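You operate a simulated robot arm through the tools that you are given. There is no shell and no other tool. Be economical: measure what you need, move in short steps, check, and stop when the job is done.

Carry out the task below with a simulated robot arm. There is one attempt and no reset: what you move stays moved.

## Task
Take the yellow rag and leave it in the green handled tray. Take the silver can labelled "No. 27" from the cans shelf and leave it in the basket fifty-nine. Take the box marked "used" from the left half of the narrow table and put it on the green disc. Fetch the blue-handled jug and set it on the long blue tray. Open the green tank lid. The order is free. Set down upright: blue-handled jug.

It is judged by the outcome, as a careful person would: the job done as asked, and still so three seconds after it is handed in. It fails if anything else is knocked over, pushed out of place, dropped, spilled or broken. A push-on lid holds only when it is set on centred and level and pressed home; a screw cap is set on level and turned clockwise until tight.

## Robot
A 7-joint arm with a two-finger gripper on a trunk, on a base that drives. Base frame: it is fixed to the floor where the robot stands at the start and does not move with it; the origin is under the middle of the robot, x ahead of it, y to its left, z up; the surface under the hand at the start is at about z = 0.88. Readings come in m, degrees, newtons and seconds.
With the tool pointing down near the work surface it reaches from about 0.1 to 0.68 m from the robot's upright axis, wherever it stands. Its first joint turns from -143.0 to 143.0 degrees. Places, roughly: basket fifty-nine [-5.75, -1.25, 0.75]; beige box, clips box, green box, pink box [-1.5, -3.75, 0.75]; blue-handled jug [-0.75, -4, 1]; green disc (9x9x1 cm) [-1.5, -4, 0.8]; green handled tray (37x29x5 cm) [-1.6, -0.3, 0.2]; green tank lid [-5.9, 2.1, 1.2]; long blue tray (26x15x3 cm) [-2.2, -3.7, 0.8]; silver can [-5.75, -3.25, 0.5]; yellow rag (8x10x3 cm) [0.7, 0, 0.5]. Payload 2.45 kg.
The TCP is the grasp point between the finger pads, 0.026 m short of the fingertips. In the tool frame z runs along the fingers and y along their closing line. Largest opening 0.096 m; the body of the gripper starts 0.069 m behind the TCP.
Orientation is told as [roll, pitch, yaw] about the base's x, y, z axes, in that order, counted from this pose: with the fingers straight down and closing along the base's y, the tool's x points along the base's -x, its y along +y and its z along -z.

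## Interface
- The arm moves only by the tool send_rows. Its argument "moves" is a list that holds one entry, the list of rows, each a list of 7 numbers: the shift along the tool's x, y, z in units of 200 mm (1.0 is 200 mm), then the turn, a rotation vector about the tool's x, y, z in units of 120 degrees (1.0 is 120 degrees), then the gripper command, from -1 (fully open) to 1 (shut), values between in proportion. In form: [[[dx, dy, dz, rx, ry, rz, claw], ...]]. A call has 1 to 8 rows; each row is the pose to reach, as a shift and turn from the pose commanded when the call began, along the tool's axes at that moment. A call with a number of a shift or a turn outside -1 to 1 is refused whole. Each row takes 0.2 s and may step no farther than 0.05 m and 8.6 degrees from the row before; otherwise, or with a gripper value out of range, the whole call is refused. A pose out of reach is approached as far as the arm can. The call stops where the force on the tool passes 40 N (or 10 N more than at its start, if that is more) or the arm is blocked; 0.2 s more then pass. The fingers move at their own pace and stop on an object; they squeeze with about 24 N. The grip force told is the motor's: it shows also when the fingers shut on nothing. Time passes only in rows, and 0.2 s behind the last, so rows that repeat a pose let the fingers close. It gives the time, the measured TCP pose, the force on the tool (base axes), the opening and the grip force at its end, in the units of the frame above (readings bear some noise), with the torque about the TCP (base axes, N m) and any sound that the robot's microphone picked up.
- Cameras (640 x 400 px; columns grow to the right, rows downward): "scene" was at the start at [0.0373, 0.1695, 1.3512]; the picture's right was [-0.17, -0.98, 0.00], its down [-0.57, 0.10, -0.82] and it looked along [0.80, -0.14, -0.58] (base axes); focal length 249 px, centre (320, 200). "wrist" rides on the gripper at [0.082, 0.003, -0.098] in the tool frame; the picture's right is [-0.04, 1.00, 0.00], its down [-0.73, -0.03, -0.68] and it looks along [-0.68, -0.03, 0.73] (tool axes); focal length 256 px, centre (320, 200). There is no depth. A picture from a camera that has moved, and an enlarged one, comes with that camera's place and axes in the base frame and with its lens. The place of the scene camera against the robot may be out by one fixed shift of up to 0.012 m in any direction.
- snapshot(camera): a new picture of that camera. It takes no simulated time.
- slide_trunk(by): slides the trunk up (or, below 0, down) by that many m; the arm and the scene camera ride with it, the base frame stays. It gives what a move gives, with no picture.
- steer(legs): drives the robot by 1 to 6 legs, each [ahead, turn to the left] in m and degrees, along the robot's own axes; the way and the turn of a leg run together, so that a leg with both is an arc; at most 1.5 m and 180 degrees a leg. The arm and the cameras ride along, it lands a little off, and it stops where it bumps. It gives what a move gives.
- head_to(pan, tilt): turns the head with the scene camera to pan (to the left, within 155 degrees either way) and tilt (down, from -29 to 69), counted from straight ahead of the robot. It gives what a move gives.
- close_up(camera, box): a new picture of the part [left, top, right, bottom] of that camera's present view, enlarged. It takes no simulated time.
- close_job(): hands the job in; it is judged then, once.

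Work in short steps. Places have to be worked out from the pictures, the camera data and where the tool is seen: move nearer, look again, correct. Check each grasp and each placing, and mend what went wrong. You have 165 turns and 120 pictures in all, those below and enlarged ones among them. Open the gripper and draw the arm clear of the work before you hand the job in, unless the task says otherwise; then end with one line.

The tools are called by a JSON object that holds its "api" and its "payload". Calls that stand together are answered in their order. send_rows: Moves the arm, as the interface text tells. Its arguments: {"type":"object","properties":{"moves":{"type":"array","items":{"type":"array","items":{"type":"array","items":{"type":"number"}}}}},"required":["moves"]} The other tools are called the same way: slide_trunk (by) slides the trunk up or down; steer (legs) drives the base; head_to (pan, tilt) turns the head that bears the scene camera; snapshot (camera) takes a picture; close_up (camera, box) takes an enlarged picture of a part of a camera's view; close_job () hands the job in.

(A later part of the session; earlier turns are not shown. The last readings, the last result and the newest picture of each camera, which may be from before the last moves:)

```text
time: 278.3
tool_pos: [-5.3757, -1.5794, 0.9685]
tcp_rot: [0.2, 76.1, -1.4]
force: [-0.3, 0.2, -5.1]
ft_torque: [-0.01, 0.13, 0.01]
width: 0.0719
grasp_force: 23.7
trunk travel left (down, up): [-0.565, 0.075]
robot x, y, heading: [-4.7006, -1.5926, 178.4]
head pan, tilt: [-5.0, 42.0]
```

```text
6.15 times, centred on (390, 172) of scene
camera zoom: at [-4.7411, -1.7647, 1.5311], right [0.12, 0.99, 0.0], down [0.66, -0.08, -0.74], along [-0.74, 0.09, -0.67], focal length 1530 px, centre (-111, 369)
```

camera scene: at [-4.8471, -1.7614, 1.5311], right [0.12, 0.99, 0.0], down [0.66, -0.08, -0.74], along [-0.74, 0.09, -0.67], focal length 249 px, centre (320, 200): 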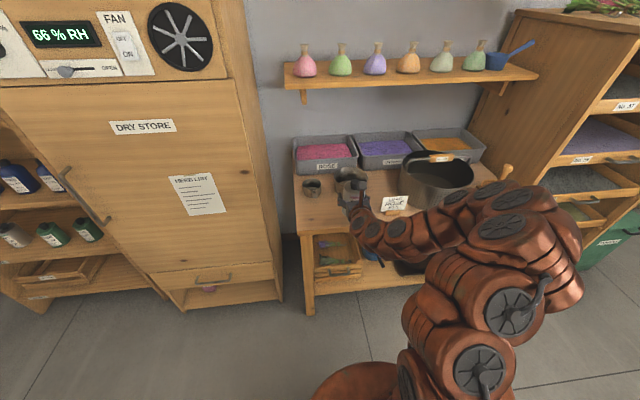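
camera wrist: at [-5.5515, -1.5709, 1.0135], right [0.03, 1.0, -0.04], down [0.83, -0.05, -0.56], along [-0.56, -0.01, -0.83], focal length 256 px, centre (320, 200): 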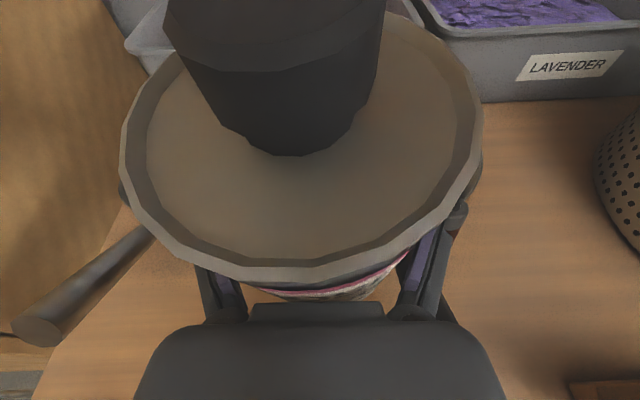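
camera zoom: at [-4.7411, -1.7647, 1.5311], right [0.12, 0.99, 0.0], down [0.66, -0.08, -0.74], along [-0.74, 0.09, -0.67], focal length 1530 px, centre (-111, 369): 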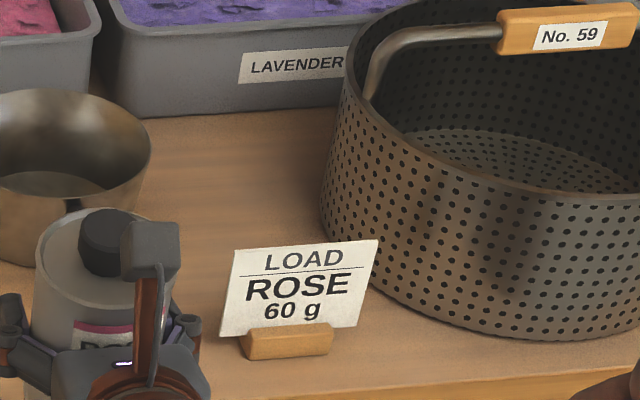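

Pans look unmoved, but this area is too crowded. I'd rather regrasp on a roomier surface; check the west end of the central bench.

{"api": "head_to", "payload": {"pan": 146, "tilt": 35}}

{"api": "snapshot", "payload": {"camera": "scene"}}

```text
time: 280.7
tool_pos: [-5.3765, -1.5793, 0.9691]
tcp_rot: [0.2, 76.2, -1.2]
force: [-1.1, 0.1, -5.9]
ft_torque: [0.01, 0.11, 0.0]
width: 0.0716
grasp_force: 24.1
trunk travel left (down, up): [-0.565, 0.075]
robot x, y, heading: [-4.7034, -1.5969, 178.5]
head pan, tilt: [146.0, 35.0]
```

```text
20 pictures are left
camera scene: at [-4.5866, -1.8263, 1.5416], right [-0.59, -0.81, 0.0], down [-0.46, 0.34, -0.82], along [0.66, -0.48, -0.57], focal length 249 px, centre (320, 200)
```

scene: 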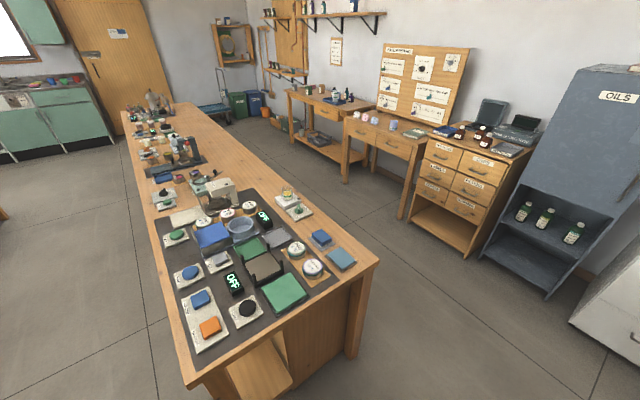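

The bench edge is too cluttered; the open floor is the safest regrasp spot. Turn to face +y (open floor), lower the trunk, and test the reach down.

{"api": "steer", "payload": {"legs": [[0.0, -88.5], [0.1, 0]]}}

{"api": "slide_trunk", "payload": {"by": -0.4}}

{"api": "slide_trunk", "payload": {"by": -0.16}}

{"api": "send_rows", "payload": {"moves": [[[-0.2, 0, 0.05, 0, 0, 0, 1], [-0.4, 0, 0.1, 0, 0, 0, 1], [-0.6, 0, 0.15, 0, 0, 0, 1], [-0.8, 0, 0.2, 0, 0, 0, 1], [-1.0, 0, 0.25, 0, 0, 0, 1]]]}}

{"api": "head_to", "payload": {"pan": 10, "tilt": 45}}

{"api": "snapshot", "payload": {"camera": "scene"}}

```text
time: 285.6
tool_pos: [-4.7039, -0.8176, 0.9691]
tcp_rot: [0.2, 76.3, -90.0]
force: [0.0, 0.7, -5.5]
ft_torque: [0.09, -0.03, 0.02]
width: 0.0716
grasp_force: 24.4
trunk travel left (down, up): [-0.565, 0.075]
robot x, y, heading: [-4.6985, -1.4922, 89.6]
head pan, tilt: [146.0, 35.0]
```

```text
time: 289.4
tool_pos: [-4.7026, -0.8192, 0.5689]
tcp_rot: [0.2, 76.2, -90.1]
force: [-0.2, -0.2, -4.7]
ft_torque: [0.13, 0.01, 0.02]
width: 0.0715
grasp_force: 24.2
trunk travel left (down, up): [-0.165, 0.475]
robot x, y, heading: [-4.7006, -1.4913, 89.8]
head pan, tilt: [146.0, 35.0]
```

```text
time: 291.2
tool_pos: [-4.7027, -0.8188, 0.4096]
tcp_rot: [0.1, 76.2, -89.9]
force: [-0.5, -0.2, -6.2]
ft_torque: [0.12, 0.02, 0.01]
width: 0.0717
grasp_force: 23.6
trunk travel left (down, up): [-0.005, 0.635]
robot x, y, heading: [-4.6992, -1.4931, 89.5]
head pan, tilt: [146.0, 35.0]
```

```text
time: 292.4
tool_pos: [-4.7029, -0.8175, 0.2023]
tcp_rot: [0.1, 76.2, -90.0]
force: [0.2, 1.2, -5.7]
ft_torque: [0.1, 0.03, 0.0]
width: 0.0715
grasp_force: 23.6
trunk travel left (down, up): [-0.005, 0.635]
robot x, y, heading: [-4.7024, -1.4935, 89.5]
head pan, tilt: [146.0, 35.0]
```

```text
time: 294.6
tool_pos: [-4.7027, -0.8179, 0.2032]
tcp_rot: [0.3, 76.1, -90.0]
force: [-0.7, -0.2, -6.3]
ft_torque: [0.07, -0.02, 0.01]
width: 0.0716
grasp_force: 24.0
trunk travel left (down, up): [-0.005, 0.635]
robot x, y, heading: [-4.7013, -1.4919, 89.7]
head pan, tilt: [10.0, 45.0]
```

```text
19 pictures are left
camera scene: at [-4.8967, -1.458, 0.9668], right [0.99, 0.17, 0.0], down [0.12, -0.7, -0.71], along [-0.12, 0.7, -0.71], focal length 249 px, centre (320, 200)
```

scene: 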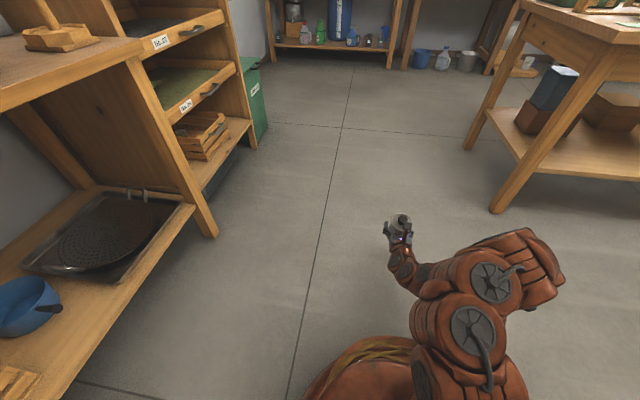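

Open floor is free. Lower towards the floor, creeping at the end.

{"api": "send_rows", "payload": {"moves": [[[-0.15, 0, 0.037, 0, 0, 0, 1], [-0.3, 0, 0.074, 0, 0, 0, 1], [-0.38, 0, 0.093, 0, 0, 0, 1], [-0.43, 0, 0.105, 0, 0, 0, 1], [-0.47, 0, 0.115, 0, 0, 0, 1], [-0.51, 0, 0.125, 0, 0, 0, 1], [-0.55, 0, 0.135, 0, 0, 0, 1], [-0.58, 0, 0.142, 0, 0, 0, 1]]]}}

{"api": "snapshot", "payload": {"camera": "wrist"}}

```text
time: 296.4
tool_pos: [-4.7029, -0.8181, 0.0838]
tcp_rot: [0.1, 76.3, -90.0]
force: [-0.3, 0.7, -5.2]
ft_torque: [0.13, -0.03, 0.0]
width: 0.0714
grasp_force: 23.8
trunk travel left (down, up): [-0.005, 0.635]
robot x, y, heading: [-4.7001, -1.4967, 89.5]
head pan, tilt: [10.0, 45.0]
```

```text
18 pictures are left
camera wrist: at [-4.7, -0.8927, 0.1879], right [1.0, -0.01, -0.04], down [-0.03, -0.83, -0.55], along [-0.02, 0.55, -0.83], focal length 256 px, centre (320, 200)
```

wrist: 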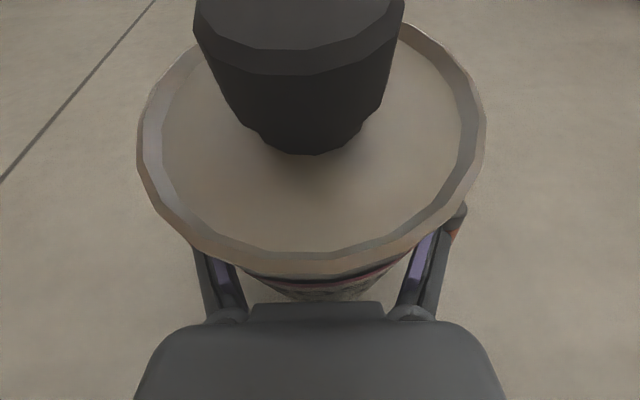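

Not yet in contact; creep on.

{"api": "send_rows", "payload": {"moves": [[[-0.02, 0, 0.005, 0, 0, 0, 1], [-0.04, 0, 0.01, 0, 0, 0, 1], [-0.06, 0, 0.015, 0, 0, 0, 1], [-0.08, 0, 0.02, 0, 0, 0, 1], [-0.1, 0, 0.025, 0, 0, 0, 1], [-0.12, 0, 0.03, 0, 0, 0, 1]]]}}

```text
time: 297.8
tool_pos: [-4.7032, -0.819, 0.0746]
tcp_rot: [0.2, 76.2, -90.1]
force: [0.0, 0.7, -5.2]
ft_torque: [0.14, 0.01, -0.01]
width: 0.0709
grasp_force: 23.5
out of reach, approached as far as the arm can: row 3, 4, 5, 6
trunk travel left (down, up): [-0.005, 0.635]
robot x, y, heading: [-4.6962, -1.4909, 89.6]
head pan, tilt: [10.0, 45.0]
```

Reach limit at z 0.0746. Slide the trunk its last 5 mm and look at the gap under the can.

{"api": "slide_trunk", "payload": {"by": -0.005}}

{"api": "close_up", "payload": {"camera": "scene", "box": [360, 200, 460, 290]}}

```text
time: 298.4
tool_pos: [-4.7023, -0.8174, 0.0696]
tcp_rot: [0.2, 76.2, -90.0]
force: [-0.2, 0.0, -5.9]
ft_torque: [0.07, -0.03, -0.01]
width: 0.0714
grasp_force: 24.2
trunk travel left (down, up): [0.0, 0.64]
robot x, y, heading: [-4.7041, -1.4928, 89.6]
head pan, tilt: [10.0, 45.0]
```

```text
4.44 times, centred on (410, 245) of scene
camera zoom: at [-4.8966, -1.458, 0.9618], right [0.99, 0.17, 0.0], down [0.12, -0.7, -0.71], along [-0.12, 0.7, -0.71], focal length 1105 px, centre (-80, 0)
```

zoom: 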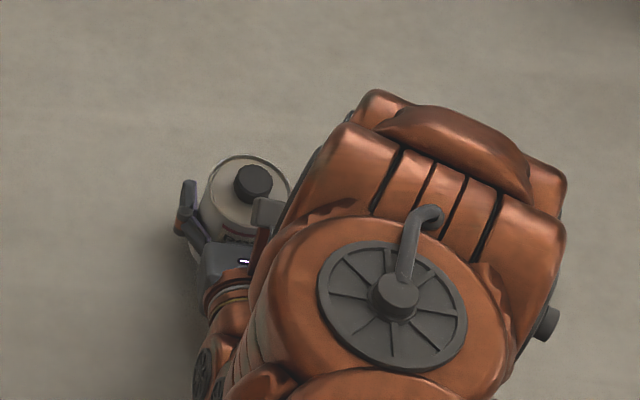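

No contact yet; try pulling the hand 5 cm nearer while going down, as the limit may depend on reach.

{"api": "send_rows", "payload": {"moves": [[[-0.06, 0, -0.1, 0, 0, 0, 1], [-0.12, 0, -0.2, 0, 0, 0, 1], [-0.14, 0, -0.2, 0, 0, 0, 1], [-0.16, 0, -0.195, 0, 0, 0, 1], [-0.18, 0, -0.19, 0, 0, 0, 1]]]}}

```text
time: 299.6
tool_pos: [-4.7031, -0.8639, 0.0446]
tcp_rot: [0.2, 76.3, -89.9]
force: [-0.3, -5.2, 4.8]
ft_torque: [-0.59, -0.06, -0.02]
width: 0.0715
grasp_force: 23.9
trunk travel left (down, up): [0.0, 0.64]
robot x, y, heading: [-4.7003, -1.4888, 89.4]
head pan, tilt: [10.0, 45.0]
```

Contact with the floor now (force rose 10 N). Open the gripper and back away by driving.

{"api": "send_rows", "payload": {"moves": [[[0, 0, 0, 0, 0, 0, 0.4], [0, 0, 0, 0, 0, 0, -0.2], [0, 0, 0, 0, 0, 0, -1], [0, 0, 0, 0, 0, 0, -1], [0, 0, 0, 0, 0, 0, -1]]]}}

{"api": "steer", "payload": {"legs": [[-0.25, 0]]}}

{"api": "snapshot", "payload": {"camera": "scene"}}

```text
time: 300.8
tool_pos: [-4.7032, -0.8625, 0.044]
tcp_rot: [0.2, 76.4, -90.0]
force: [-0.2, -1.1, 0.0]
ft_torque: [0.02, -0.02, 0.02]
width: 0.096
grasp_force: 0.0
trunk travel left (down, up): [0.0, 0.64]
robot x, y, heading: [-4.7003, -1.4942, 89.4]
head pan, tilt: [10.0, 45.0]
```

```text
time: 302.6
tool_pos: [-4.7044, -1.1124, 0.0439]
tcp_rot: [0.2, 76.3, -90.0]
force: [0.6, -0.3, -0.5]
ft_torque: [0.0, -0.02, -0.02]
width: 0.0958
grasp_force: 0.2
trunk travel left (down, up): [0.0, 0.64]
robot x, y, heading: [-4.7033, -1.7431, 89.4]
head pan, tilt: [10.0, 45.0]
```

```text
16 pictures are left
camera scene: at [-4.8989, -1.7082, 0.9618], right [0.99, 0.16, 0.0], down [0.12, -0.7, -0.71], along [-0.12, 0.7, -0.71], focal length 249 px, centre (320, 200)
```

scene: 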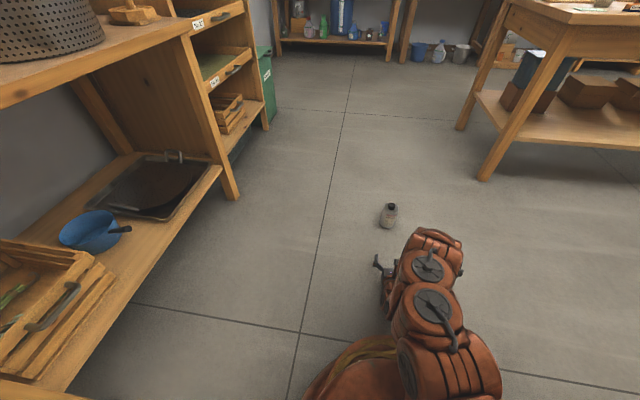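

The can stands upright on the floor at ≈(-4.703,-0.865). Now bring the hand to vertical and raise it, then turn it 180° so the camera is on the robot's side.

{"api": "send_rows", "payload": {"moves": [[[0.15, 0, -0.037, 0, 0, 0, -1], [0.3, 0, -0.075, 0, -0.07, 0, -1], [0.45, 0, -0.11, 0, -0.14, 0, -1], [0.6, 0, -0.15, 0, -0.21, 0, -1], [0.75, 0, -0.18, 0, -0.28, 0, -1], [0.9, 0, -0.22, 0, -0.35, 0, -1], [0.95, 0, -0.23, 0, -0.42, 0, -1]]]}}

{"api": "send_rows", "payload": {"moves": [[[0, 0, 0, 0, -0.07, 0, -1], [0, 0, 0, 0, -0.14, 0, -1], [0, 0, 0, 0, -0.216, 0, -1]]]}}

{"api": "send_rows", "payload": {"moves": [[[0, 0, 0, 0, 0, -0.07, -1], [0, 0, 0, 0, 0, -0.14, -1], [0, 0, 0, 0, 0, -0.21, -1], [0, 0, 0, 0, 0, -0.28, -1], [0, 0, 0, 0, 0, -0.35, -1], [0, 0, 0, 0, 0, -0.42, -1], [0, 0, 0, 0, 0, -0.49, -1], [0, 0, 0, 0, 0, -0.56, -1]]]}}

{"api": "send_rows", "payload": {"moves": [[[0, 0, 0, 0, 0, -0.07, -1], [0, 0, 0, 0, 0, -0.14, -1], [0, 0, 0, 0, 0, -0.21, -1], [0, 0, 0, 0, 0, -0.28, -1], [0, 0, 0, 0, 0, -0.35, -1], [0, 0, 0, 0, 0, -0.42, -1], [0, 0, 0, 0, 0, -0.49, -1], [0, 0, 0, 0, 0, -0.56, -1]]]}}

{"api": "send_rows", "payload": {"moves": [[[0, 0, 0, 0, 0, -0.07, -1], [0, 0, 0, 0, 0, -0.14, -1], [0, 0, 0, 0, 0, -0.21, -1], [0, 0, 0, 0, 0, -0.28, -1], [0, 0, 0, 0, 0, -0.35, -1], [0, 0, 0, 0, 0, -0.38, -1]]]}}

```text
time: 304.2
tool_pos: [-4.7064, -1.1118, 0.2378]
tcp_rot: [-1.5, 26.0, -91.2]
force: [-0.2, 0.4, 1.7]
ft_torque: [-0.1, -0.11, 0.05]
width: 0.096
grasp_force: 0.3
trunk travel left (down, up): [0.0, 0.64]
robot x, y, heading: [-4.7075, -1.7451, 89.5]
head pan, tilt: [10.0, 45.0]
```

```text
refused: row 3 steps farther than a row can; nothing moved
```

```text
time: 306.0
tool_pos: [-4.7039, -1.112, 0.2398]
tcp_rot: [24.0, 9.6, -20.8]
force: [0.1, 0.3, 0.1]
ft_torque: [-0.02, -0.02, -0.05]
width: 0.0961
grasp_force: 0.1
trunk travel left (down, up): [0.0, 0.64]
robot x, y, heading: [-4.7034, -1.7464, 89.4]
head pan, tilt: [10.0, 45.0]
```

```text
time: 307.8
tool_pos: [-4.705, -1.1124, 0.2403]
tcp_rot: [19.0, -18.0, 41.4]
force: [0.3, -0.1, 0.5]
ft_torque: [-0.03, 0.01, 0.0]
width: 0.096
grasp_force: 0.0
trunk travel left (down, up): [0.0, 0.64]
robot x, y, heading: [-4.7008, -1.7442, 89.5]
head pan, tilt: [10.0, 45.0]
```

```text
time: 309.2
tool_pos: [-4.7047, -1.1126, 0.2405]
tcp_rot: [-0.1, -25.9, 89.9]
force: [-0.2, -0.3, -0.2]
ft_torque: [0.04, -0.01, -0.02]
width: 0.0962
grasp_force: 0.1
trunk travel left (down, up): [0.0, 0.64]
robot x, y, heading: [-4.7032, -1.7443, 89.6]
head pan, tilt: [10.0, 45.0]
```

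One call was refused for step size, so the hand still leans 26°; straighten it now (and raise 8 cm), then look.

{"api": "send_rows", "payload": {"moves": [[[0, 0, -0.1, 0, 0.054, 0, -1], [0, 0, -0.2, 0, 0.108, 0, -1], [0, 0, -0.3, 0, 0.162, 0, -1], [0, 0, -0.4, 0, 0.216, 0, -1], [0, 0, -0.4, 0, 0.216, 0, -1]]]}}

{"api": "steer", "payload": {"legs": [[0.22, 0]]}}

{"api": "snapshot", "payload": {"camera": "wrist"}}

```text
time: 310.4
tool_pos: [-4.7059, -1.1474, 0.3106]
tcp_rot: [-0.2, 0.1, 89.8]
force: [-0.9, 0.8, 0.3]
ft_torque: [0.01, 0.01, -0.01]
width: 0.0961
grasp_force: 0.0
trunk travel left (down, up): [0.0, 0.64]
robot x, y, heading: [-4.7001, -1.7439, 89.6]
head pan, tilt: [10.0, 45.0]
```

```text
time: 312.1
tool_pos: [-4.7027, -0.9256, 0.3129]
tcp_rot: [-0.1, 0.2, 89.8]
force: [-0.3, -0.1, 0.0]
ft_torque: [-0.01, 0.0, 0.0]
width: 0.096
grasp_force: 0.2
trunk travel left (down, up): [0.0, 0.64]
robot x, y, heading: [-4.7006, -1.5223, 89.5]
head pan, tilt: [10.0, 45.0]
```

```text
15 pictures are left
camera wrist: at [-4.7074, -1.0073, 0.4119], right [-1.0, 0.04, 0.0], down [0.03, 0.73, 0.68], along [0.03, 0.68, -0.73], focal length 256 px, centre (320, 200)
```

wrist: 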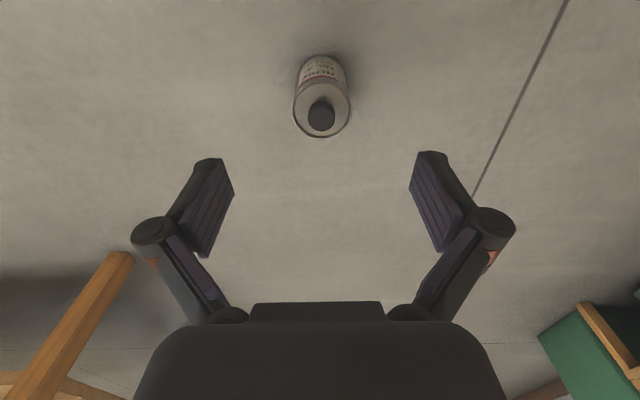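

Can axis (-4.703,-0.876), rim z≈0.107. Move over it and descend to z≈0.16, check, then 0.087.

{"api": "send_rows", "payload": {"moves": [[[-0.15, 0, 0, 0, 0, 0, -1], [-0.25, 0, 0.1, 0, 0, 0, -1], [-0.25, 0, 0.3, 0, 0, 0, -1], [-0.25, 0, 0.5, 0, 0, 0, -1], [-0.25, 0, 0.7, 0, 0, 0, -1]]]}}

{"api": "snapshot", "payload": {"camera": "wrist"}}

```text
time: 313.3
tool_pos: [-4.7044, -0.877, 0.1728]
tcp_rot: [-0.1, -0.1, 89.8]
force: [0.4, 0.8, 0.0]
ft_torque: [-0.03, -0.01, 0.01]
width: 0.096
grasp_force: 0.0
trunk travel left (down, up): [0.0, 0.64]
robot x, y, heading: [-4.7016, -1.5233, 89.3]
head pan, tilt: [10.0, 45.0]
```

```text
14 pictures are left
camera wrist: at [-4.7077, -0.9576, 0.2725], right [-1.0, 0.04, 0.0], down [0.03, 0.73, 0.68], along [0.03, 0.68, -0.73], focal length 256 px, centre (320, 200)
```

wrist: 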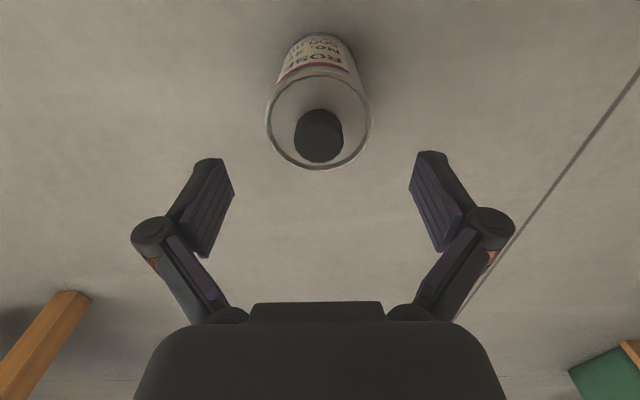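

Aligned. Descend to z≈0.087 and close.

{"api": "send_rows", "payload": {"moves": [[[0, 0, 0.15, 0, 0, 0, -1], [0, 0, 0.3, 0, 0, 0, -1], [0, 0, 0.43, 0, 0, 0, -1], [0, 0, 0.43, 0, 0, 0, 0], [0, 0, 0.43, 0, 0, 0, 1], [0, 0, 0.43, 0, 0, 0, 1], [0, 0, 0.43, 0, 0, 0, 1]]]}}

{"api": "send_rows", "payload": {"moves": [[[0, 0, -0.15, 0, 0, 0, 1], [0, 0, -0.35, 0, 0, 0, 1], [0, 0, -0.6, 0, 0, 0, 1], [0, 0, -0.8, 0, 0, 0, 1], [0, 0, -1.0, 0, 0, 0, 1]]]}}

{"api": "snapshot", "payload": {"camera": "wrist"}}

```text
time: 314.9
tool_pos: [-4.7033, -0.8776, 0.0865]
tcp_rot: [0.0, 0.1, 89.6]
force: [2.4, 1.2, 0.7]
ft_torque: [0.2, -0.2, -0.06]
width: 0.0731
grasp_force: 24.4
trunk travel left (down, up): [0.0, 0.64]
robot x, y, heading: [-4.7023, -1.5224, 89.5]
head pan, tilt: [10.0, 45.0]
```

```text
time: 316.1
tool_pos: [-4.703, -0.8776, 0.287]
tcp_rot: [-0.1, 0.2, 89.8]
force: [0.4, -0.8, -5.8]
ft_torque: [0.0, 0.02, 0.0]
width: 0.073
grasp_force: 23.9
trunk travel left (down, up): [0.0, 0.64]
robot x, y, heading: [-4.7025, -1.5222, 89.3]
head pan, tilt: [10.0, 45.0]
```

```text
13 pictures are left
camera wrist: at [-4.7078, -0.9576, 0.3863], right [-1.0, 0.04, 0.0], down [0.03, 0.73, 0.68], along [0.03, 0.68, -0.74], focal length 256 px, centre (320, 200)
```

wrist: 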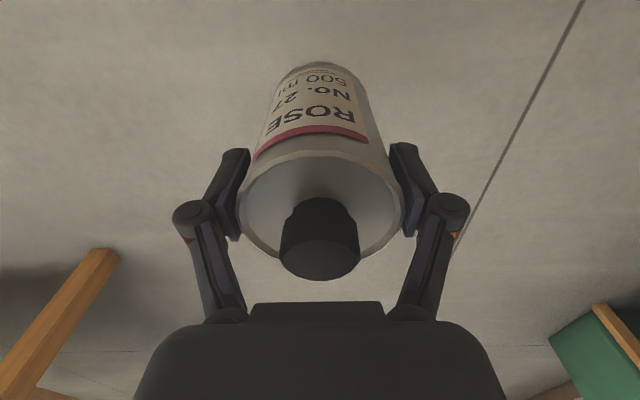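

Held upright, bottom 0.087 below TCP. Raise the trunk fully, drive in line with the basket, face it.

{"api": "slide_trunk", "payload": {"by": 0.4}}

{"api": "slide_trunk", "payload": {"by": 0.235}}

{"api": "send_rows", "payload": {"moves": [[[0, 0, -0.2, 0, 0, 0, 1], [0, 0, -0.4, 0, 0, 0, 1], [0, 0, -0.6, 0, 0, 0, 1]]]}}

{"api": "steer", "payload": {"legs": [[0.36, 0], [0, 90.5]]}}

{"api": "head_to", "payload": {"pan": 0, "tilt": 45}}

{"api": "snapshot", "payload": {"camera": "wrist"}}

```text
time: 319.9
tool_pos: [-4.7036, -0.8771, 0.6867]
tcp_rot: [-0.1, 0.0, 89.8]
force: [-0.5, 0.4, -5.4]
ft_torque: [-0.03, 0.02, 0.02]
width: 0.0732
grasp_force: 24.3
trunk travel left (down, up): [-0.4, 0.24]
robot x, y, heading: [-4.7005, -1.5236, 89.4]
head pan, tilt: [10.0, 45.0]
```

```text
time: 322.4
tool_pos: [-4.7042, -0.8773, 0.9214]
tcp_rot: [-0.1, 0.1, 89.8]
force: [-0.9, 0.5, -5.0]
ft_torque: [-0.03, -0.04, 0.0]
width: 0.0731
grasp_force: 23.8
trunk travel left (down, up): [-0.635, 0.005]
robot x, y, heading: [-4.6992, -1.5201, 89.6]
head pan, tilt: [10.0, 45.0]
```

```text
time: 323.2
tool_pos: [-4.7056, -0.8759, 1.0407]
tcp_rot: [0.0, 0.2, 89.8]
force: [1.3, 0.1, -6.1]
ft_torque: [0.01, 0.05, 0.02]
width: 0.0731
grasp_force: 24.3
trunk travel left (down, up): [-0.635, 0.005]
robot x, y, heading: [-4.6998, -1.5231, 89.8]
head pan, tilt: [10.0, 45.0]
```

```text
time: 329.3
tool_pos: [-5.3455, -1.1649, 1.0406]
tcp_rot: [-0.1, 0.0, 179.8]
force: [-0.4, -1.1, -6.0]
ft_torque: [0.0, 0.01, 0.05]
width: 0.0731
grasp_force: 23.7
trunk travel left (down, up): [-0.635, 0.005]
robot x, y, heading: [-4.6988, -1.1613, 179.4]
head pan, tilt: [10.0, 45.0]
```

```text
time: 330.0
tool_pos: [-5.3438, -1.1645, 1.0407]
tcp_rot: [-0.1, 0.0, 179.8]
force: [0.4, 0.7, -4.9]
ft_torque: [0.01, 0.0, -0.02]
width: 0.073
grasp_force: 24.2
trunk travel left (down, up): [-0.635, 0.005]
robot x, y, heading: [-4.6967, -1.1614, 179.4]
head pan, tilt: [0.0, 45.0]
```

```text
12 pictures are left
camera wrist: at [-5.2632, -1.1671, 1.1402], right [-0.04, -1.0, 0.0], down [-0.73, 0.03, 0.68], along [-0.68, 0.03, -0.74], focal length 256 px, centre (320, 200)
```

wrist: 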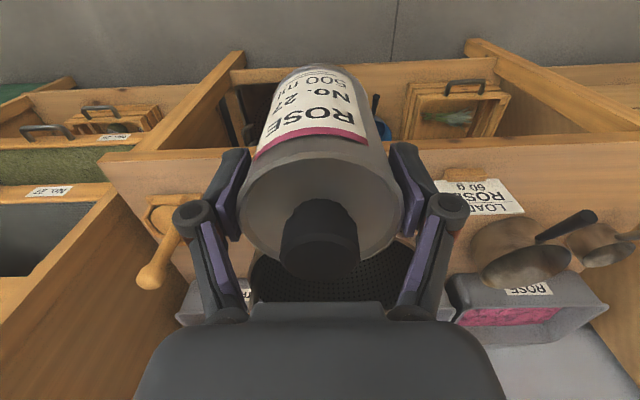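

Take a scene picture to fix basket position from this vantage.

{"api": "close_up", "payload": {"camera": "scene", "box": [240, 100, 440, 240]}}

```text
2.86 times, centred on (340, 170) of scene
camera zoom: at [-4.7311, -1.3401, 1.5968], right [0.01, 1.0, 0.0], down [0.71, -0.01, -0.71], along [-0.71, 0.01, -0.71], focal length 710 px, centre (263, 286)
```

zoom: 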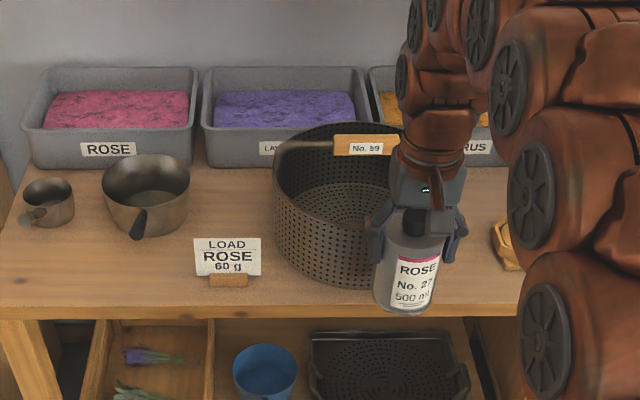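

Basket centre (-5.70,-1.165), R≈0.15, bail bar at x≈-5.69. Target TCP x=-5.615. Drive 0.27 forward.

{"api": "steer", "payload": {"legs": [[0.27, 0]]}}

{"api": "snapshot", "payload": {"camera": "wrist"}}

```text
time: 331.9
tool_pos: [-5.6134, -1.1644, 1.0415]
tcp_rot: [-0.1, 0.1, 179.9]
force: [0.5, 0.2, -5.4]
ft_torque: [-0.02, 0.02, 0.01]
width: 0.073
grasp_force: 23.9
trunk travel left (down, up): [-0.635, 0.005]
robot x, y, heading: [-4.9658, -1.1562, 179.7]
head pan, tilt: [0.0, 45.0]
```

```text
10 pictures are left
camera wrist: at [-5.5332, -1.1662, 1.1404], right [-0.04, -1.0, 0.0], down [-0.73, 0.03, 0.68], along [-0.68, 0.03, -0.73], focal length 256 px, centre (320, 200)
```

wrist: 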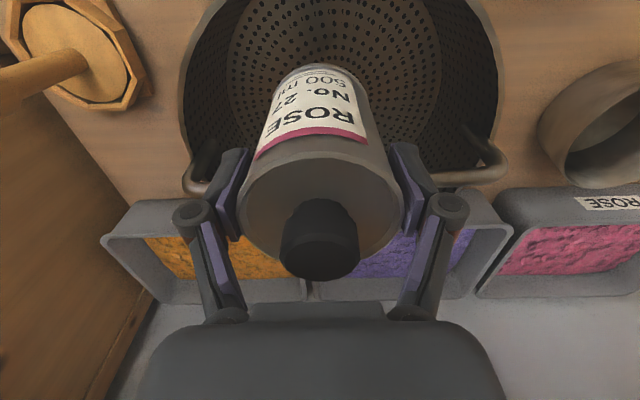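

Aligned in the front half of the basket. Descend 0.15, then creep.

{"api": "send_rows", "payload": {"moves": [[[0, 0.02, 0.15, 0, 0, 0, 1], [0, 0.03, 0.3, 0, 0, 0, 1], [0, 0.03, 0.45, 0, 0, 0, 1], [0, 0.03, 0.6, 0, 0, 0, 1], [0, 0.03, 0.72, 0, 0, 0, 1], [0, 0.03, 0.78, 0, 0, 0, 1]]]}}

{"api": "send_rows", "payload": {"moves": [[[0, 0, 0.03, 0, 0, 0, 1], [0, 0, 0.06, 0, 0, 0, 1], [0, 0, 0.09, 0, 0, 0, 1], [0, 0, 0.12, 0, 0, 0, 1], [0, 0, 0.15, 0, 0, 0, 1], [0, 0, 0.18, 0, 0, 0, 1], [0, 0, 0.21, 0, 0, 0, 1]]]}}

```text
time: 333.1
tool_pos: [-5.6202, -1.1704, 0.9115]
tcp_rot: [0.0, -1.5, 179.9]
force: [-3.8, -0.4, 20.2]
ft_torque: [0.0, 0.74, -0.01]
width: 0.073
grasp_force: 24.3
trunk travel left (down, up): [-0.635, 0.005]
robot x, y, heading: [-4.9676, -1.1592, 179.7]
head pan, tilt: [0.0, 45.0]
stopped in row 6: the force on the tool passed its limit at 62 N (the readings are from after the stop); the commanded pose is now the measured one
```

```text
time: 333.5
tool_pos: [-5.6244, -1.1687, 0.9113]
tcp_rot: [0.0, -2.2, 180.0]
force: [-1.1, 0.2, 15.5]
ft_torque: [-0.02, 0.72, 0.0]
width: 0.0731
grasp_force: 24.2
trunk travel left (down, up): [-0.635, 0.005]
robot x, y, heading: [-4.9631, -1.1563, 179.4]
head pan, tilt: [0.0, 45.0]
stopped in row 1: the force on the tool passed its limit at 49 N (the readings are from after the stop); the commanded pose is now the measured one
```

Contact earlier than expected (bottom z≈0.825). Look at it before proceeding.

{"api": "close_up", "payload": {"camera": "scene", "box": [240, 130, 440, 270]}}

```text
2.86 times, centred on (340, 200) of scene
camera zoom: at [-4.9996, -1.3379, 1.5966], right [0.01, 1.0, 0.0], down [0.71, -0.01, -0.71], along [-0.71, 0.01, -0.71], focal length 710 px, centre (263, 200)
```

zoom: 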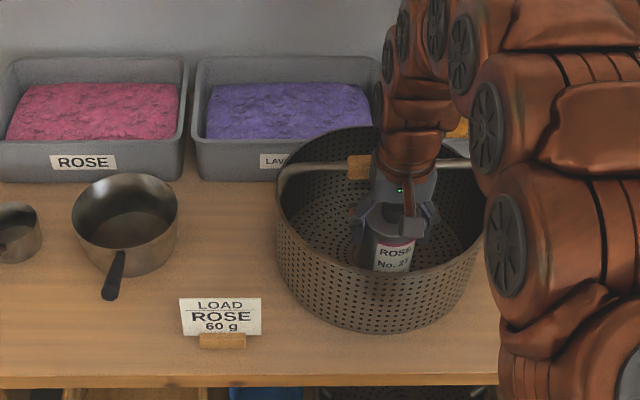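

The hand's front touches the bail's wooden grip (z≈0.97). Raise 1.5 cm, level, shift 2 cm toward the front rim, and descend again.

{"api": "send_rows", "payload": {"moves": [[[0.02, 0, -0.075, 0, 0, 0, 1], [0.06, 0, -0.075, 0, 0.018, 0, 1], [0.105, 0, -0.075, 0, 0.018, 0, 1], [0.105, 0, -0.04, 0, 0.018, 0, 1], [0.105, 0, 0, 0, 0.018, 0, 1], [0.105, 0, 0.03, 0, 0.018, 0, 1], [0.105, 0, 0.06, 0, 0.018, 0, 1], [0.105, 0, 0.085, 0, 0.018, 0, 1]]]}}

```text
time: 335.3
tool_pos: [-5.6025, -1.1704, 0.8922]
tcp_rot: [0.1, 0.6, 179.9]
force: [2.1, -0.4, 3.6]
ft_torque: [0.01, 0.09, -0.01]
width: 0.0731
grasp_force: 23.9
trunk travel left (down, up): [-0.635, 0.005]
robot x, y, heading: [-4.9683, -1.1593, 179.5]
head pan, tilt: [0.0, 45.0]
```

Light contact now (can bottom ≈0.806, about the basket floor). One more 5 mm to confirm it's the floor.

{"api": "send_rows", "payload": {"moves": [[[0, 0, 0.012, 0, 0, 0, 1], [0, 0, 0.025, 0, 0, 0, 1]]]}}

```text
time: 335.9
tool_pos: [-5.6028, -1.1705, 0.8869]
tcp_rot: [0.0, 0.3, 179.8]
force: [-1.7, 0.1, 14.5]
ft_torque: [0.01, 0.05, -0.22]
width: 0.0732
grasp_force: 23.7
trunk travel left (down, up): [-0.635, 0.005]
robot x, y, heading: [-4.9674, -1.1607, 179.8]
head pan, tilt: [0.0, 45.0]
```

Force is centred: the can rests on the basket floor. Release and rise.

{"api": "send_rows", "payload": {"moves": [[[0, 0, -0.005, 0, 0, 0, 0.4], [0, 0, -0.005, 0, 0, 0, -0.1], [0, 0, -0.005, 0, 0, 0, -0.6], [0, 0, -0.005, 0, 0, 0, -0.6], [0, 0, -0.15, 0, 0, 0, -0.6], [0, 0, -0.35, 0, 0, 0, -0.6], [0, 0, -0.58, 0, 0, 0, -0.6], [0, 0, -0.8, 0, 0, 0, -0.6]]]}}

{"api": "steer", "payload": {"legs": [[-0.4, 0]]}}

{"api": "close_up", "payload": {"camera": "scene", "box": [240, 80, 460, 230]}}

```text
time: 337.7
tool_pos: [-5.606, -1.1703, 1.0471]
tcp_rot: [0.0, 0.4, 179.9]
force: [0.2, -0.1, -0.5]
ft_torque: [0.02, -0.01, 0.01]
width: 0.0771
grasp_force: 0.1
trunk travel left (down, up): [-0.635, 0.005]
robot x, y, heading: [-4.967, -1.1601, 179.5]
head pan, tilt: [0.0, 45.0]
```

```text
time: 340.2
tool_pos: [-5.2105, -1.1727, 1.0459]
tcp_rot: [0.0, 0.5, 180.0]
force: [0.0, -0.1, -0.1]
ft_torque: [0.0, 0.0, 0.01]
width: 0.0769
grasp_force: 0.1
trunk travel left (down, up): [-0.635, 0.005]
robot x, y, heading: [-4.5748, -1.165, 179.7]
head pan, tilt: [0.0, 45.0]
```

```text
2.67 times, centred on (350, 155) of scene
camera zoom: at [-4.6046, -1.3406, 1.5968], right [0.01, 1.0, 0.0], down [0.71, 0.0, -0.71], along [-0.71, 0.0, -0.71], focal length 663 px, centre (240, 320)
```

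zoom: 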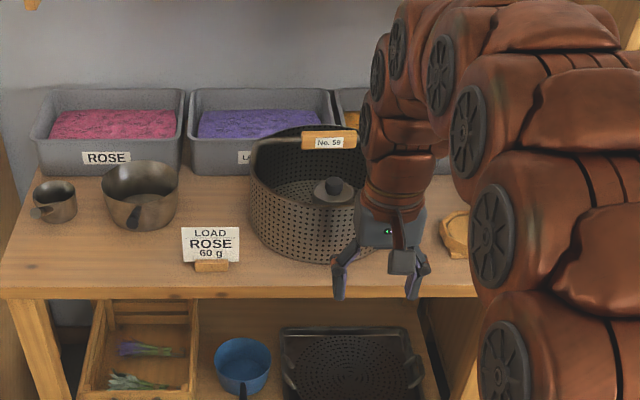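

Can stands in basket 59. Now the tank: turn north, drive 1.4 m and look northwest.

{"api": "steer", "payload": {"legs": [[0, -90], [1.4, 0]]}}

{"api": "head_to", "payload": {"pan": 32, "tilt": 15}}

{"api": "snapshot", "payload": {"camera": "scene"}}

```text
time: 351.0
tool_pos: [-4.5588, 0.8812, 1.0456]
tcp_rot: [0.0, 0.5, 89.4]
force: [0.5, -0.3, -0.1]
ft_torque: [0.02, 0.02, 0.0]
width: 0.0768
grasp_force: 0.1
trunk travel left (down, up): [-0.635, 0.005]
robot x, y, heading: [-4.5534, 0.2465, 89.1]
head pan, tilt: [0.0, 45.0]
```

```text
time: 352.0
tool_pos: [-4.5579, 0.8813, 1.0453]
tcp_rot: [0.0, 0.3, 89.5]
force: [-0.1, 1.1, 0.0]
ft_torque: [-0.02, 0.01, 0.02]
width: 0.0766
grasp_force: 0.2
trunk travel left (down, up): [-0.635, 0.005]
robot x, y, heading: [-4.5558, 0.2462, 89.2]
head pan, tilt: [32.0, 15.0]
```

```text
7 pictures are left
camera scene: at [-4.7831, 0.2801, 1.6435], right [0.86, 0.52, 0.0], down [0.13, -0.22, -0.97], along [-0.5, 0.83, -0.26], focal length 249 px, centre (320, 200)
```

scene: 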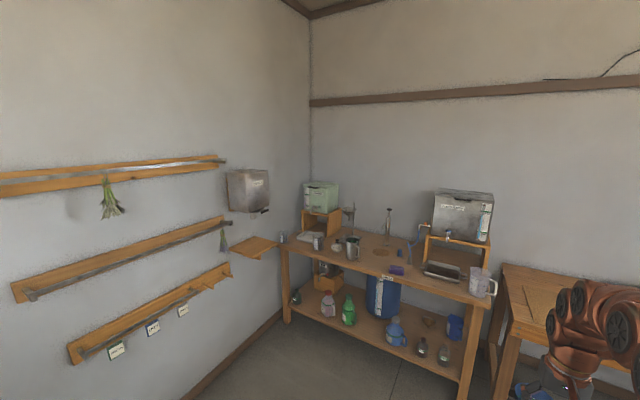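

Green tank is in the NW corner (≈(-5.9,2.1)), on a table whose front edge is y≈1.6. I approach by reversing westward at y≈0.85 to keep the arm clear of wall fixtures.

{"api": "steer", "payload": {"legs": [[0.6, 0], [0, 135], [0, 135.5], [-1.05, 0], [0, 90]]}}

{"api": "head_to", "payload": {"pan": 5, "tilt": 20}}

{"api": "snapshot", "payload": {"camera": "scene"}}

```text
time: 375.4
tool_pos: [-5.6083, 1.4767, 1.0456]
tcp_rot: [0.0, 0.6, 90.9]
force: [0.5, 0.7, 0.4]
ft_torque: [0.0, -0.02, 0.02]
width: 0.0767
grasp_force: 0.1
trunk travel left (down, up): [-0.635, 0.005]
robot x, y, heading: [-5.5848, 0.8397, 90.6]
head pan, tilt: [32.0, 15.0]
```

```text
time: 376.4
tool_pos: [-5.6078, 1.478, 1.0458]
tcp_rot: [0.1, 0.3, 90.9]
force: [0.8, 0.4, -0.6]
ft_torque: [0.0, -0.02, 0.0]
width: 0.077
grasp_force: 0.0
trunk travel left (down, up): [-0.635, 0.005]
robot x, y, heading: [-5.5866, 0.8398, 90.7]
head pan, tilt: [5.0, 20.0]
```

```text
6 pictures are left
camera scene: at [-5.7761, 0.8846, 1.6355], right [1.0, 0.1, 0.0], down [0.03, -0.34, -0.94], along [-0.09, 0.94, -0.34], focal length 249 px, centre (320, 200)
```

scene: 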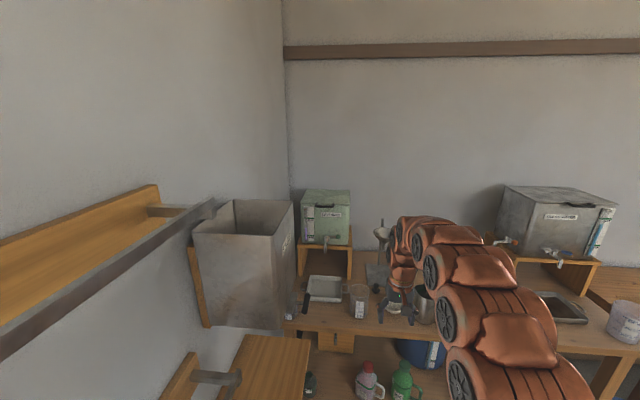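

Zoom on the green tank to see its lid.

{"api": "close_up", "payload": {"camera": "scene", "box": [280, 175, 380, 255]}}

```text
5.00 times, centred on (330, 215) of scene
camera zoom: at [-5.7761, 0.8846, 1.6355], right [1.0, 0.1, 0.0], down [0.03, -0.34, -0.94], along [-0.09, 0.94, -0.34], focal length 1243 px, centre (270, 125)
```

zoom: 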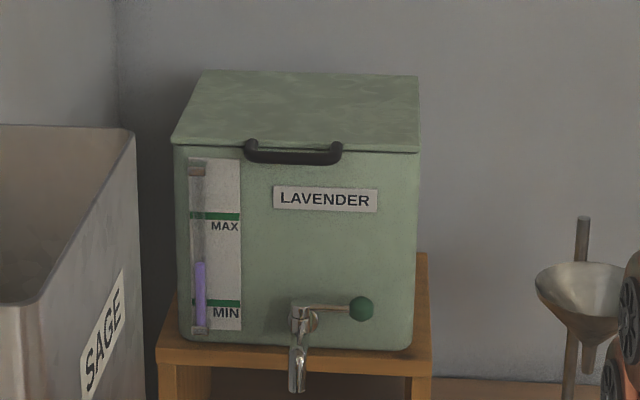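

The lid is hinged at the back with a black handle on its front edge: handle spans x≈-5.91..-5.82, y≈1.97, z≈1.205. I'll lift from underneath with closed fingers, tool nearly horizontal. First flip the hand (camera up) while raising it.

{"api": "send_rows", "payload": {"moves": [[[0, 0, -0.08, 0, 0, 0.07, 1], [0, 0, -0.16, 0, 0, 0.14, 1], [0, 0, -0.24, 0, 0, 0.21, 1], [0, 0, -0.32, 0, 0, 0.28, 1], [0, 0, -0.4, 0, 0, 0.35, 1], [0, 0, -0.48, 0, 0, 0.42, 1], [0, 0, -0.56, 0, 0, 0.49, 1], [0, 0, -0.6, 0, 0, 0.56, 1]]]}}

{"api": "send_rows", "payload": {"moves": [[[0, 0, 0, 0, 0, 0.07, 1], [0, 0, 0, 0, 0, 0.14, 1], [0, 0, 0, 0, 0, 0.21, 1], [0, 0, 0, 0, 0, 0.28, 1], [0, 0, 0, 0, 0, 0.35, 1], [0, 0, 0, 0, 0, 0.42, 1], [0, 0, 0, 0, 0, 0.49, 1], [0, 0, 0, 0, 0, 0.56, 1]]]}}

{"api": "send_rows", "payload": {"moves": [[[0, 0, 0, 0, 0, 0.07, 1], [0, 0, 0, 0, 0, 0.14, 1], [0, 0, 0, 0, 0, 0.21, 1], [0, 0, 0, 0, 0, 0.28, 1], [0, 0, 0, 0, 0, 0.35, 1], [0, 0, 0, 0, 0, 0.38, 1]]]}}

{"api": "send_rows", "payload": {"moves": [[[0, 0, 0, 0, 0.07, 0, 1], [0, 0, 0, 0, 0.14, 0, 1], [0, 0, 0, 0, 0.21, 0, 1], [0, 0, 0, 0, 0.28, 0, 1], [0, 0, 0, 0, 0.35, 0, 1], [0, 0, 0, 0, 0.42, 0, 1], [0, 0, 0, 0, 0.49, 0, 1], [0, 0, 0, 0, 0.56, 0, 1]]]}}

{"api": "send_rows", "payload": {"moves": [[[0, 0, 0, 0, 0.035, 0, 1], [0, 0, 0, 0, 0.07, 0, 1], [0, 0, 0, 0, 0.11, 0, 1]]]}}

```text
time: 378.1
tool_pos: [-5.6091, 1.4782, 1.166]
tcp_rot: [-0.4, 0.2, 23.6]
force: [-0.7, 0.3, -0.6]
ft_torque: [-0.01, 0.01, 0.0]
width: 0.0001
grasp_force: 24.0
trunk travel left (down, up): [-0.635, 0.005]
robot x, y, heading: [-5.5908, 0.8402, 90.7]
head pan, tilt: [5.0, 20.0]
```

```text
time: 379.9
tool_pos: [-5.6077, 1.4786, 1.165]
tcp_rot: [-0.4, -0.3, -43.6]
force: [-0.5, 0.6, 0.9]
ft_torque: [-0.01, -0.01, -0.01]
width: 0.0
grasp_force: 24.1
trunk travel left (down, up): [-0.635, 0.005]
robot x, y, heading: [-5.58, 0.8423, 90.6]
head pan, tilt: [5.0, 20.0]
```

```text
time: 381.4
tool_pos: [-5.6113, 1.4734, 1.1606]
tcp_rot: [0.0, 0.2, -81.8]
force: [0.5, 0.3, -0.6]
ft_torque: [0.02, 0.01, 0.05]
width: 0.0001
grasp_force: 24.3
out of reach, approached as far as the arm can: row 5, 6
trunk travel left (down, up): [-0.635, 0.005]
robot x, y, heading: [-5.5862, 0.8381, 90.4]
head pan, tilt: [5.0, 20.0]
```

```text
time: 383.1
tool_pos: [-5.6085, 1.4723, 1.1595]
tcp_rot: [7.4, 66.8, -74.5]
force: [-3.7, 0.9, 4.0]
ft_torque: [-0.34, -0.11, -0.31]
width: 0.0
grasp_force: 24.2
trunk travel left (down, up): [-0.635, 0.005]
robot x, y, heading: [-5.5901, 0.841, 90.8]
head pan, tilt: [5.0, 20.0]
```

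```text
time: 383.9
tool_pos: [-5.6075, 1.4976, 1.1686]
tcp_rot: [-0.2, 80.7, -81.8]
force: [-0.4, -0.7, -0.1]
ft_torque: [-0.02, 0.01, -0.01]
width: 0.0
grasp_force: 24.0
out of reach, approached as far as the arm can: row 2, 3
trunk travel left (down, up): [-0.635, 0.005]
robot x, y, heading: [-5.5839, 0.8432, 90.4]
head pan, tilt: [5.0, 20.0]
```

The hand is now nearly horizontal (pitch 81°, pointing 8° left of the heading). Reposition the robot on a line at heading 110° towards the handle, and extend the arm.

{"api": "steer", "payload": {"legs": [[0, -77.5], [0.16, 0], [0, 97]]}}

{"api": "send_rows", "payload": {"moves": [[[0.03, 0, 0.18, 0, 0, 0, 1], [0.06, 0, 0.36, 0, 0, 0, 1], [0.09, 0, 0.54, 0, 0, 0, 1], [0.115, 0, 0.7, 0, 0, 0, 1]]]}}

```text
time: 392.8
tool_pos: [-5.6504, 1.4953, 1.1683]
tcp_rot: [-0.3, 80.7, -64.1]
force: [0.1, -0.6, 0.4]
ft_torque: [-0.02, 0.0, 0.04]
width: 0.0003
grasp_force: 24.2
trunk travel left (down, up): [-0.635, 0.005]
robot x, y, heading: [-5.4285, 0.8731, 108.3]
head pan, tilt: [5.0, 20.0]
```

```text
time: 393.8
tool_pos: [-5.7134, 1.6231, 1.1691]
tcp_rot: [-0.4, 80.6, -64.2]
force: [0.1, 0.5, 0.9]
ft_torque: [-0.02, -0.01, 0.05]
width: 0.0002
grasp_force: 23.4
trunk travel left (down, up): [-0.635, 0.005]
robot x, y, heading: [-5.4283, 0.878, 108.4]
head pan, tilt: [5.0, 20.0]
```

Shift 4.5 cm left, drive 0.24 closer and take a wrist picture.

{"api": "send_rows", "payload": {"moves": [[[0, -0.12, 0, 0, 0, 0, 1], [0, -0.225, 0, 0, 0, 0, 1]]]}}

{"api": "steer", "payload": {"legs": [[0.25, 0]]}}

{"api": "snapshot", "payload": {"camera": "wrist"}}

```text
time: 394.4
tool_pos: [-5.7556, 1.6018, 1.1683]
tcp_rot: [-0.3, 80.6, -64.1]
force: [-0.3, 0.9, -0.2]
ft_torque: [0.0, 0.03, 0.0]
width: 0.0001
grasp_force: 23.9
trunk travel left (down, up): [-0.635, 0.005]
robot x, y, heading: [-5.4313, 0.8774, 108.5]
head pan, tilt: [5.0, 20.0]
```

```text
time: 396.2
tool_pos: [-5.8323, 1.84, 1.1684]
tcp_rot: [-0.3, 80.7, -64.2]
force: [0.0, 0.6, -0.7]
ft_torque: [0.04, 0.0, 0.0]
width: 0.0
grasp_force: 23.9
trunk travel left (down, up): [-0.635, 0.005]
robot x, y, heading: [-5.5088, 1.1115, 107.8]
head pan, tilt: [5.0, 20.0]
```

```text
4 pictures are left
camera wrist: at [-5.7926, 1.767, 1.2668], right [0.9, 0.43, -0.04], down [0.32, -0.72, -0.61], along [-0.29, 0.54, -0.79], focal length 256 px, centre (320, 200)
```

wrist: 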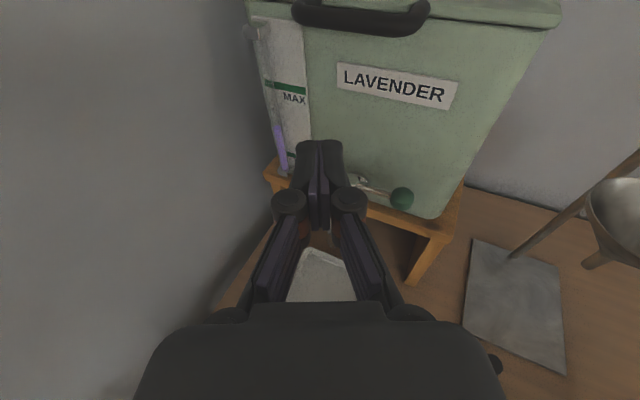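

Handle bar at ≈(-5.853,1.95), bottom z≈1.2; fingertips are 2–3 cm below that. Shift right 2.5 cm and drive 0.09 so the tips go under the handle.

{"api": "send_rows", "payload": {"moves": [[[0, 0.06, 0, 0, 0, 0, 1], [0, 0.125, 0, 0, 0, 0, 1]]]}}

{"api": "steer", "payload": {"legs": [[0.09, 0]]}}

```text
time: 396.8
tool_pos: [-5.8103, 1.8516, 1.1677]
tcp_rot: [-0.4, 80.7, -64.2]
force: [-0.6, 0.4, -1.0]
ft_torque: [-0.01, -0.04, -0.01]
width: 0.0
grasp_force: 24.1
trunk travel left (down, up): [-0.635, 0.005]
robot x, y, heading: [-5.511, 1.1107, 108.4]
head pan, tilt: [5.0, 20.0]
```

```text
time: 397.9
tool_pos: [-5.8378, 1.9375, 1.169]
tcp_rot: [-0.2, 80.6, -64.2]
force: [0.4, -0.2, -0.7]
ft_torque: [-0.02, -0.02, -0.03]
width: 0.0001
grasp_force: 23.7
trunk travel left (down, up): [-0.635, 0.005]
robot x, y, heading: [-5.5426, 1.2021, 108.3]
head pan, tilt: [5.0, 20.0]
```

Tips are under the handle. Raise 10 cm in 2 cm steps, watching the force.

{"api": "send_rows", "payload": {"moves": [[[0.1, 0, 0, 0, 0, 0, 1], [0.2, 0, 0, 0, 0, 0, 1], [0.3, 0, 0, 0, 0, 0, 1], [0.4, 0, 0, 0, 0, 0, 1], [0.5, 0, 0, 0, 0, 0, 1]]]}}

{"api": "snapshot", "payload": {"camera": "wrist"}}

```text
time: 399.1
tool_pos: [-5.8465, 1.9522, 1.2679]
tcp_rot: [-0.4, 80.6, -64.3]
force: [0.2, -1.3, -1.3]
ft_torque: [-0.03, 0.01, 0.0]
width: 0.0
grasp_force: 23.8
trunk travel left (down, up): [-0.635, 0.005]
robot x, y, heading: [-5.5385, 1.2022, 108.6]
head pan, tilt: [5.0, 20.0]
```

```text
3 pictures are left
camera wrist: at [-5.8064, 1.8803, 1.3659], right [0.9, 0.43, -0.04], down [0.32, -0.72, -0.61], along [-0.29, 0.54, -0.79], focal length 256 px, centre (320, 200)
```

wrist: 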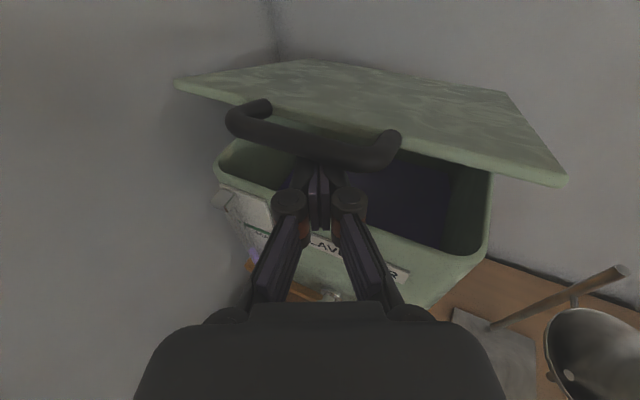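

The lid is rising on the fingers. Continue along its arc: up 0.147 and toward the hinge 0.113 in small steps.

{"api": "send_rows", "payload": {"moves": [[[0.175, 0.03, 0.035, 0, 0, 0, 1], [0.35, 0.06, 0.07, 0, 0, 0, 1], [0.49, 0.1, 0.14, 0, 0, 0, 1], [0.626, 0.148, 0.207, 0, 0, 0, 1], [0.72, 0.197, 0.3, 0, 0, 0, 1], [0.807, 0.246, 0.386, 0, 0, 0, 1]]]}}

```text
time: 400.5
tool_pos: [-5.8466, 2.067, 1.4123]
tcp_rot: [0.2, 80.4, -63.8]
force: [0.6, 1.4, -2.7]
ft_torque: [-0.03, 0.03, -0.02]
width: 0.0
grasp_force: 24.4
trunk travel left (down, up): [-0.635, 0.005]
robot x, y, heading: [-5.5389, 1.1995, 108.2]
head pan, tilt: [5.0, 20.0]
```

Reached smoothly. Push further towards the wall: +0.09 in y.

{"api": "send_rows", "payload": {"moves": [[[0.04, 0.05, 0.1, 0, 0, 0, 1], [0.08, 0.1, 0.2, 0, 0, 0, 1], [0.11, 0.15, 0.29, 0, 0, 0, 1], [0.139, 0.196, 0.388, 0, 0, 0, 1]]]}}

{"api": "snapshot", "payload": {"camera": "wrist"}}

```text
time: 401.0
tool_pos: [-5.8459, 2.0881, 1.4212]
tcp_rot: [-3.0, 80.1, -66.7]
force: [1.9, -5.9, 10.1]
ft_torque: [0.2, 0.0, -0.04]
width: 0.0
grasp_force: 24.9
out of reach, approached as far as the arm can: row 2
trunk travel left (down, up): [-0.635, 0.005]
robot x, y, heading: [-5.5325, 1.2019, 108.3]
head pan, tilt: [5.0, 20.0]
stopped in row 2: the force on the tool passed its limit at 68 N (the readings are from after the stop); the commanded pose is now the measured one
```

```text
2 pictures are left
camera wrist: at [-5.8069, 2.0172, 1.5208], right [0.9, 0.44, -0.05], down [0.32, -0.73, -0.61], along [-0.3, 0.53, -0.79], focal length 256 px, centre (320, 200)
```

wrist: 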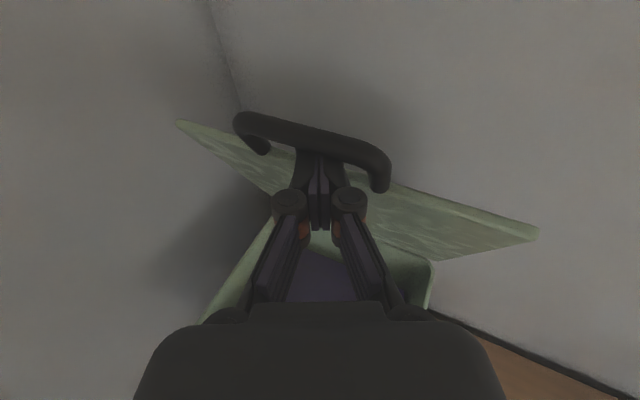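

The lid is at ≈65°. The arm is at its reach limit, so I drive forward 5 cm to push it further.

{"api": "steer", "payload": {"legs": [[0.05, 0]]}}

```text
time: 401.9
tool_pos: [-5.8472, 2.1181, 1.433]
tcp_rot: [-2.7, 81.3, -67.1]
force: [1.7, -2.2, 4.7]
ft_torque: [0.1, 0.04, -0.02]
width: 0.0001
grasp_force: 23.7
trunk travel left (down, up): [-0.635, 0.005]
robot x, y, heading: [-5.5475, 1.2259, 108.4]
head pan, tilt: [5.0, 20.0]
stopped in leg 1: the force on the tool passed its limit at 46 N (the readings are from after the stop); the commanded pose is now the measured one
```

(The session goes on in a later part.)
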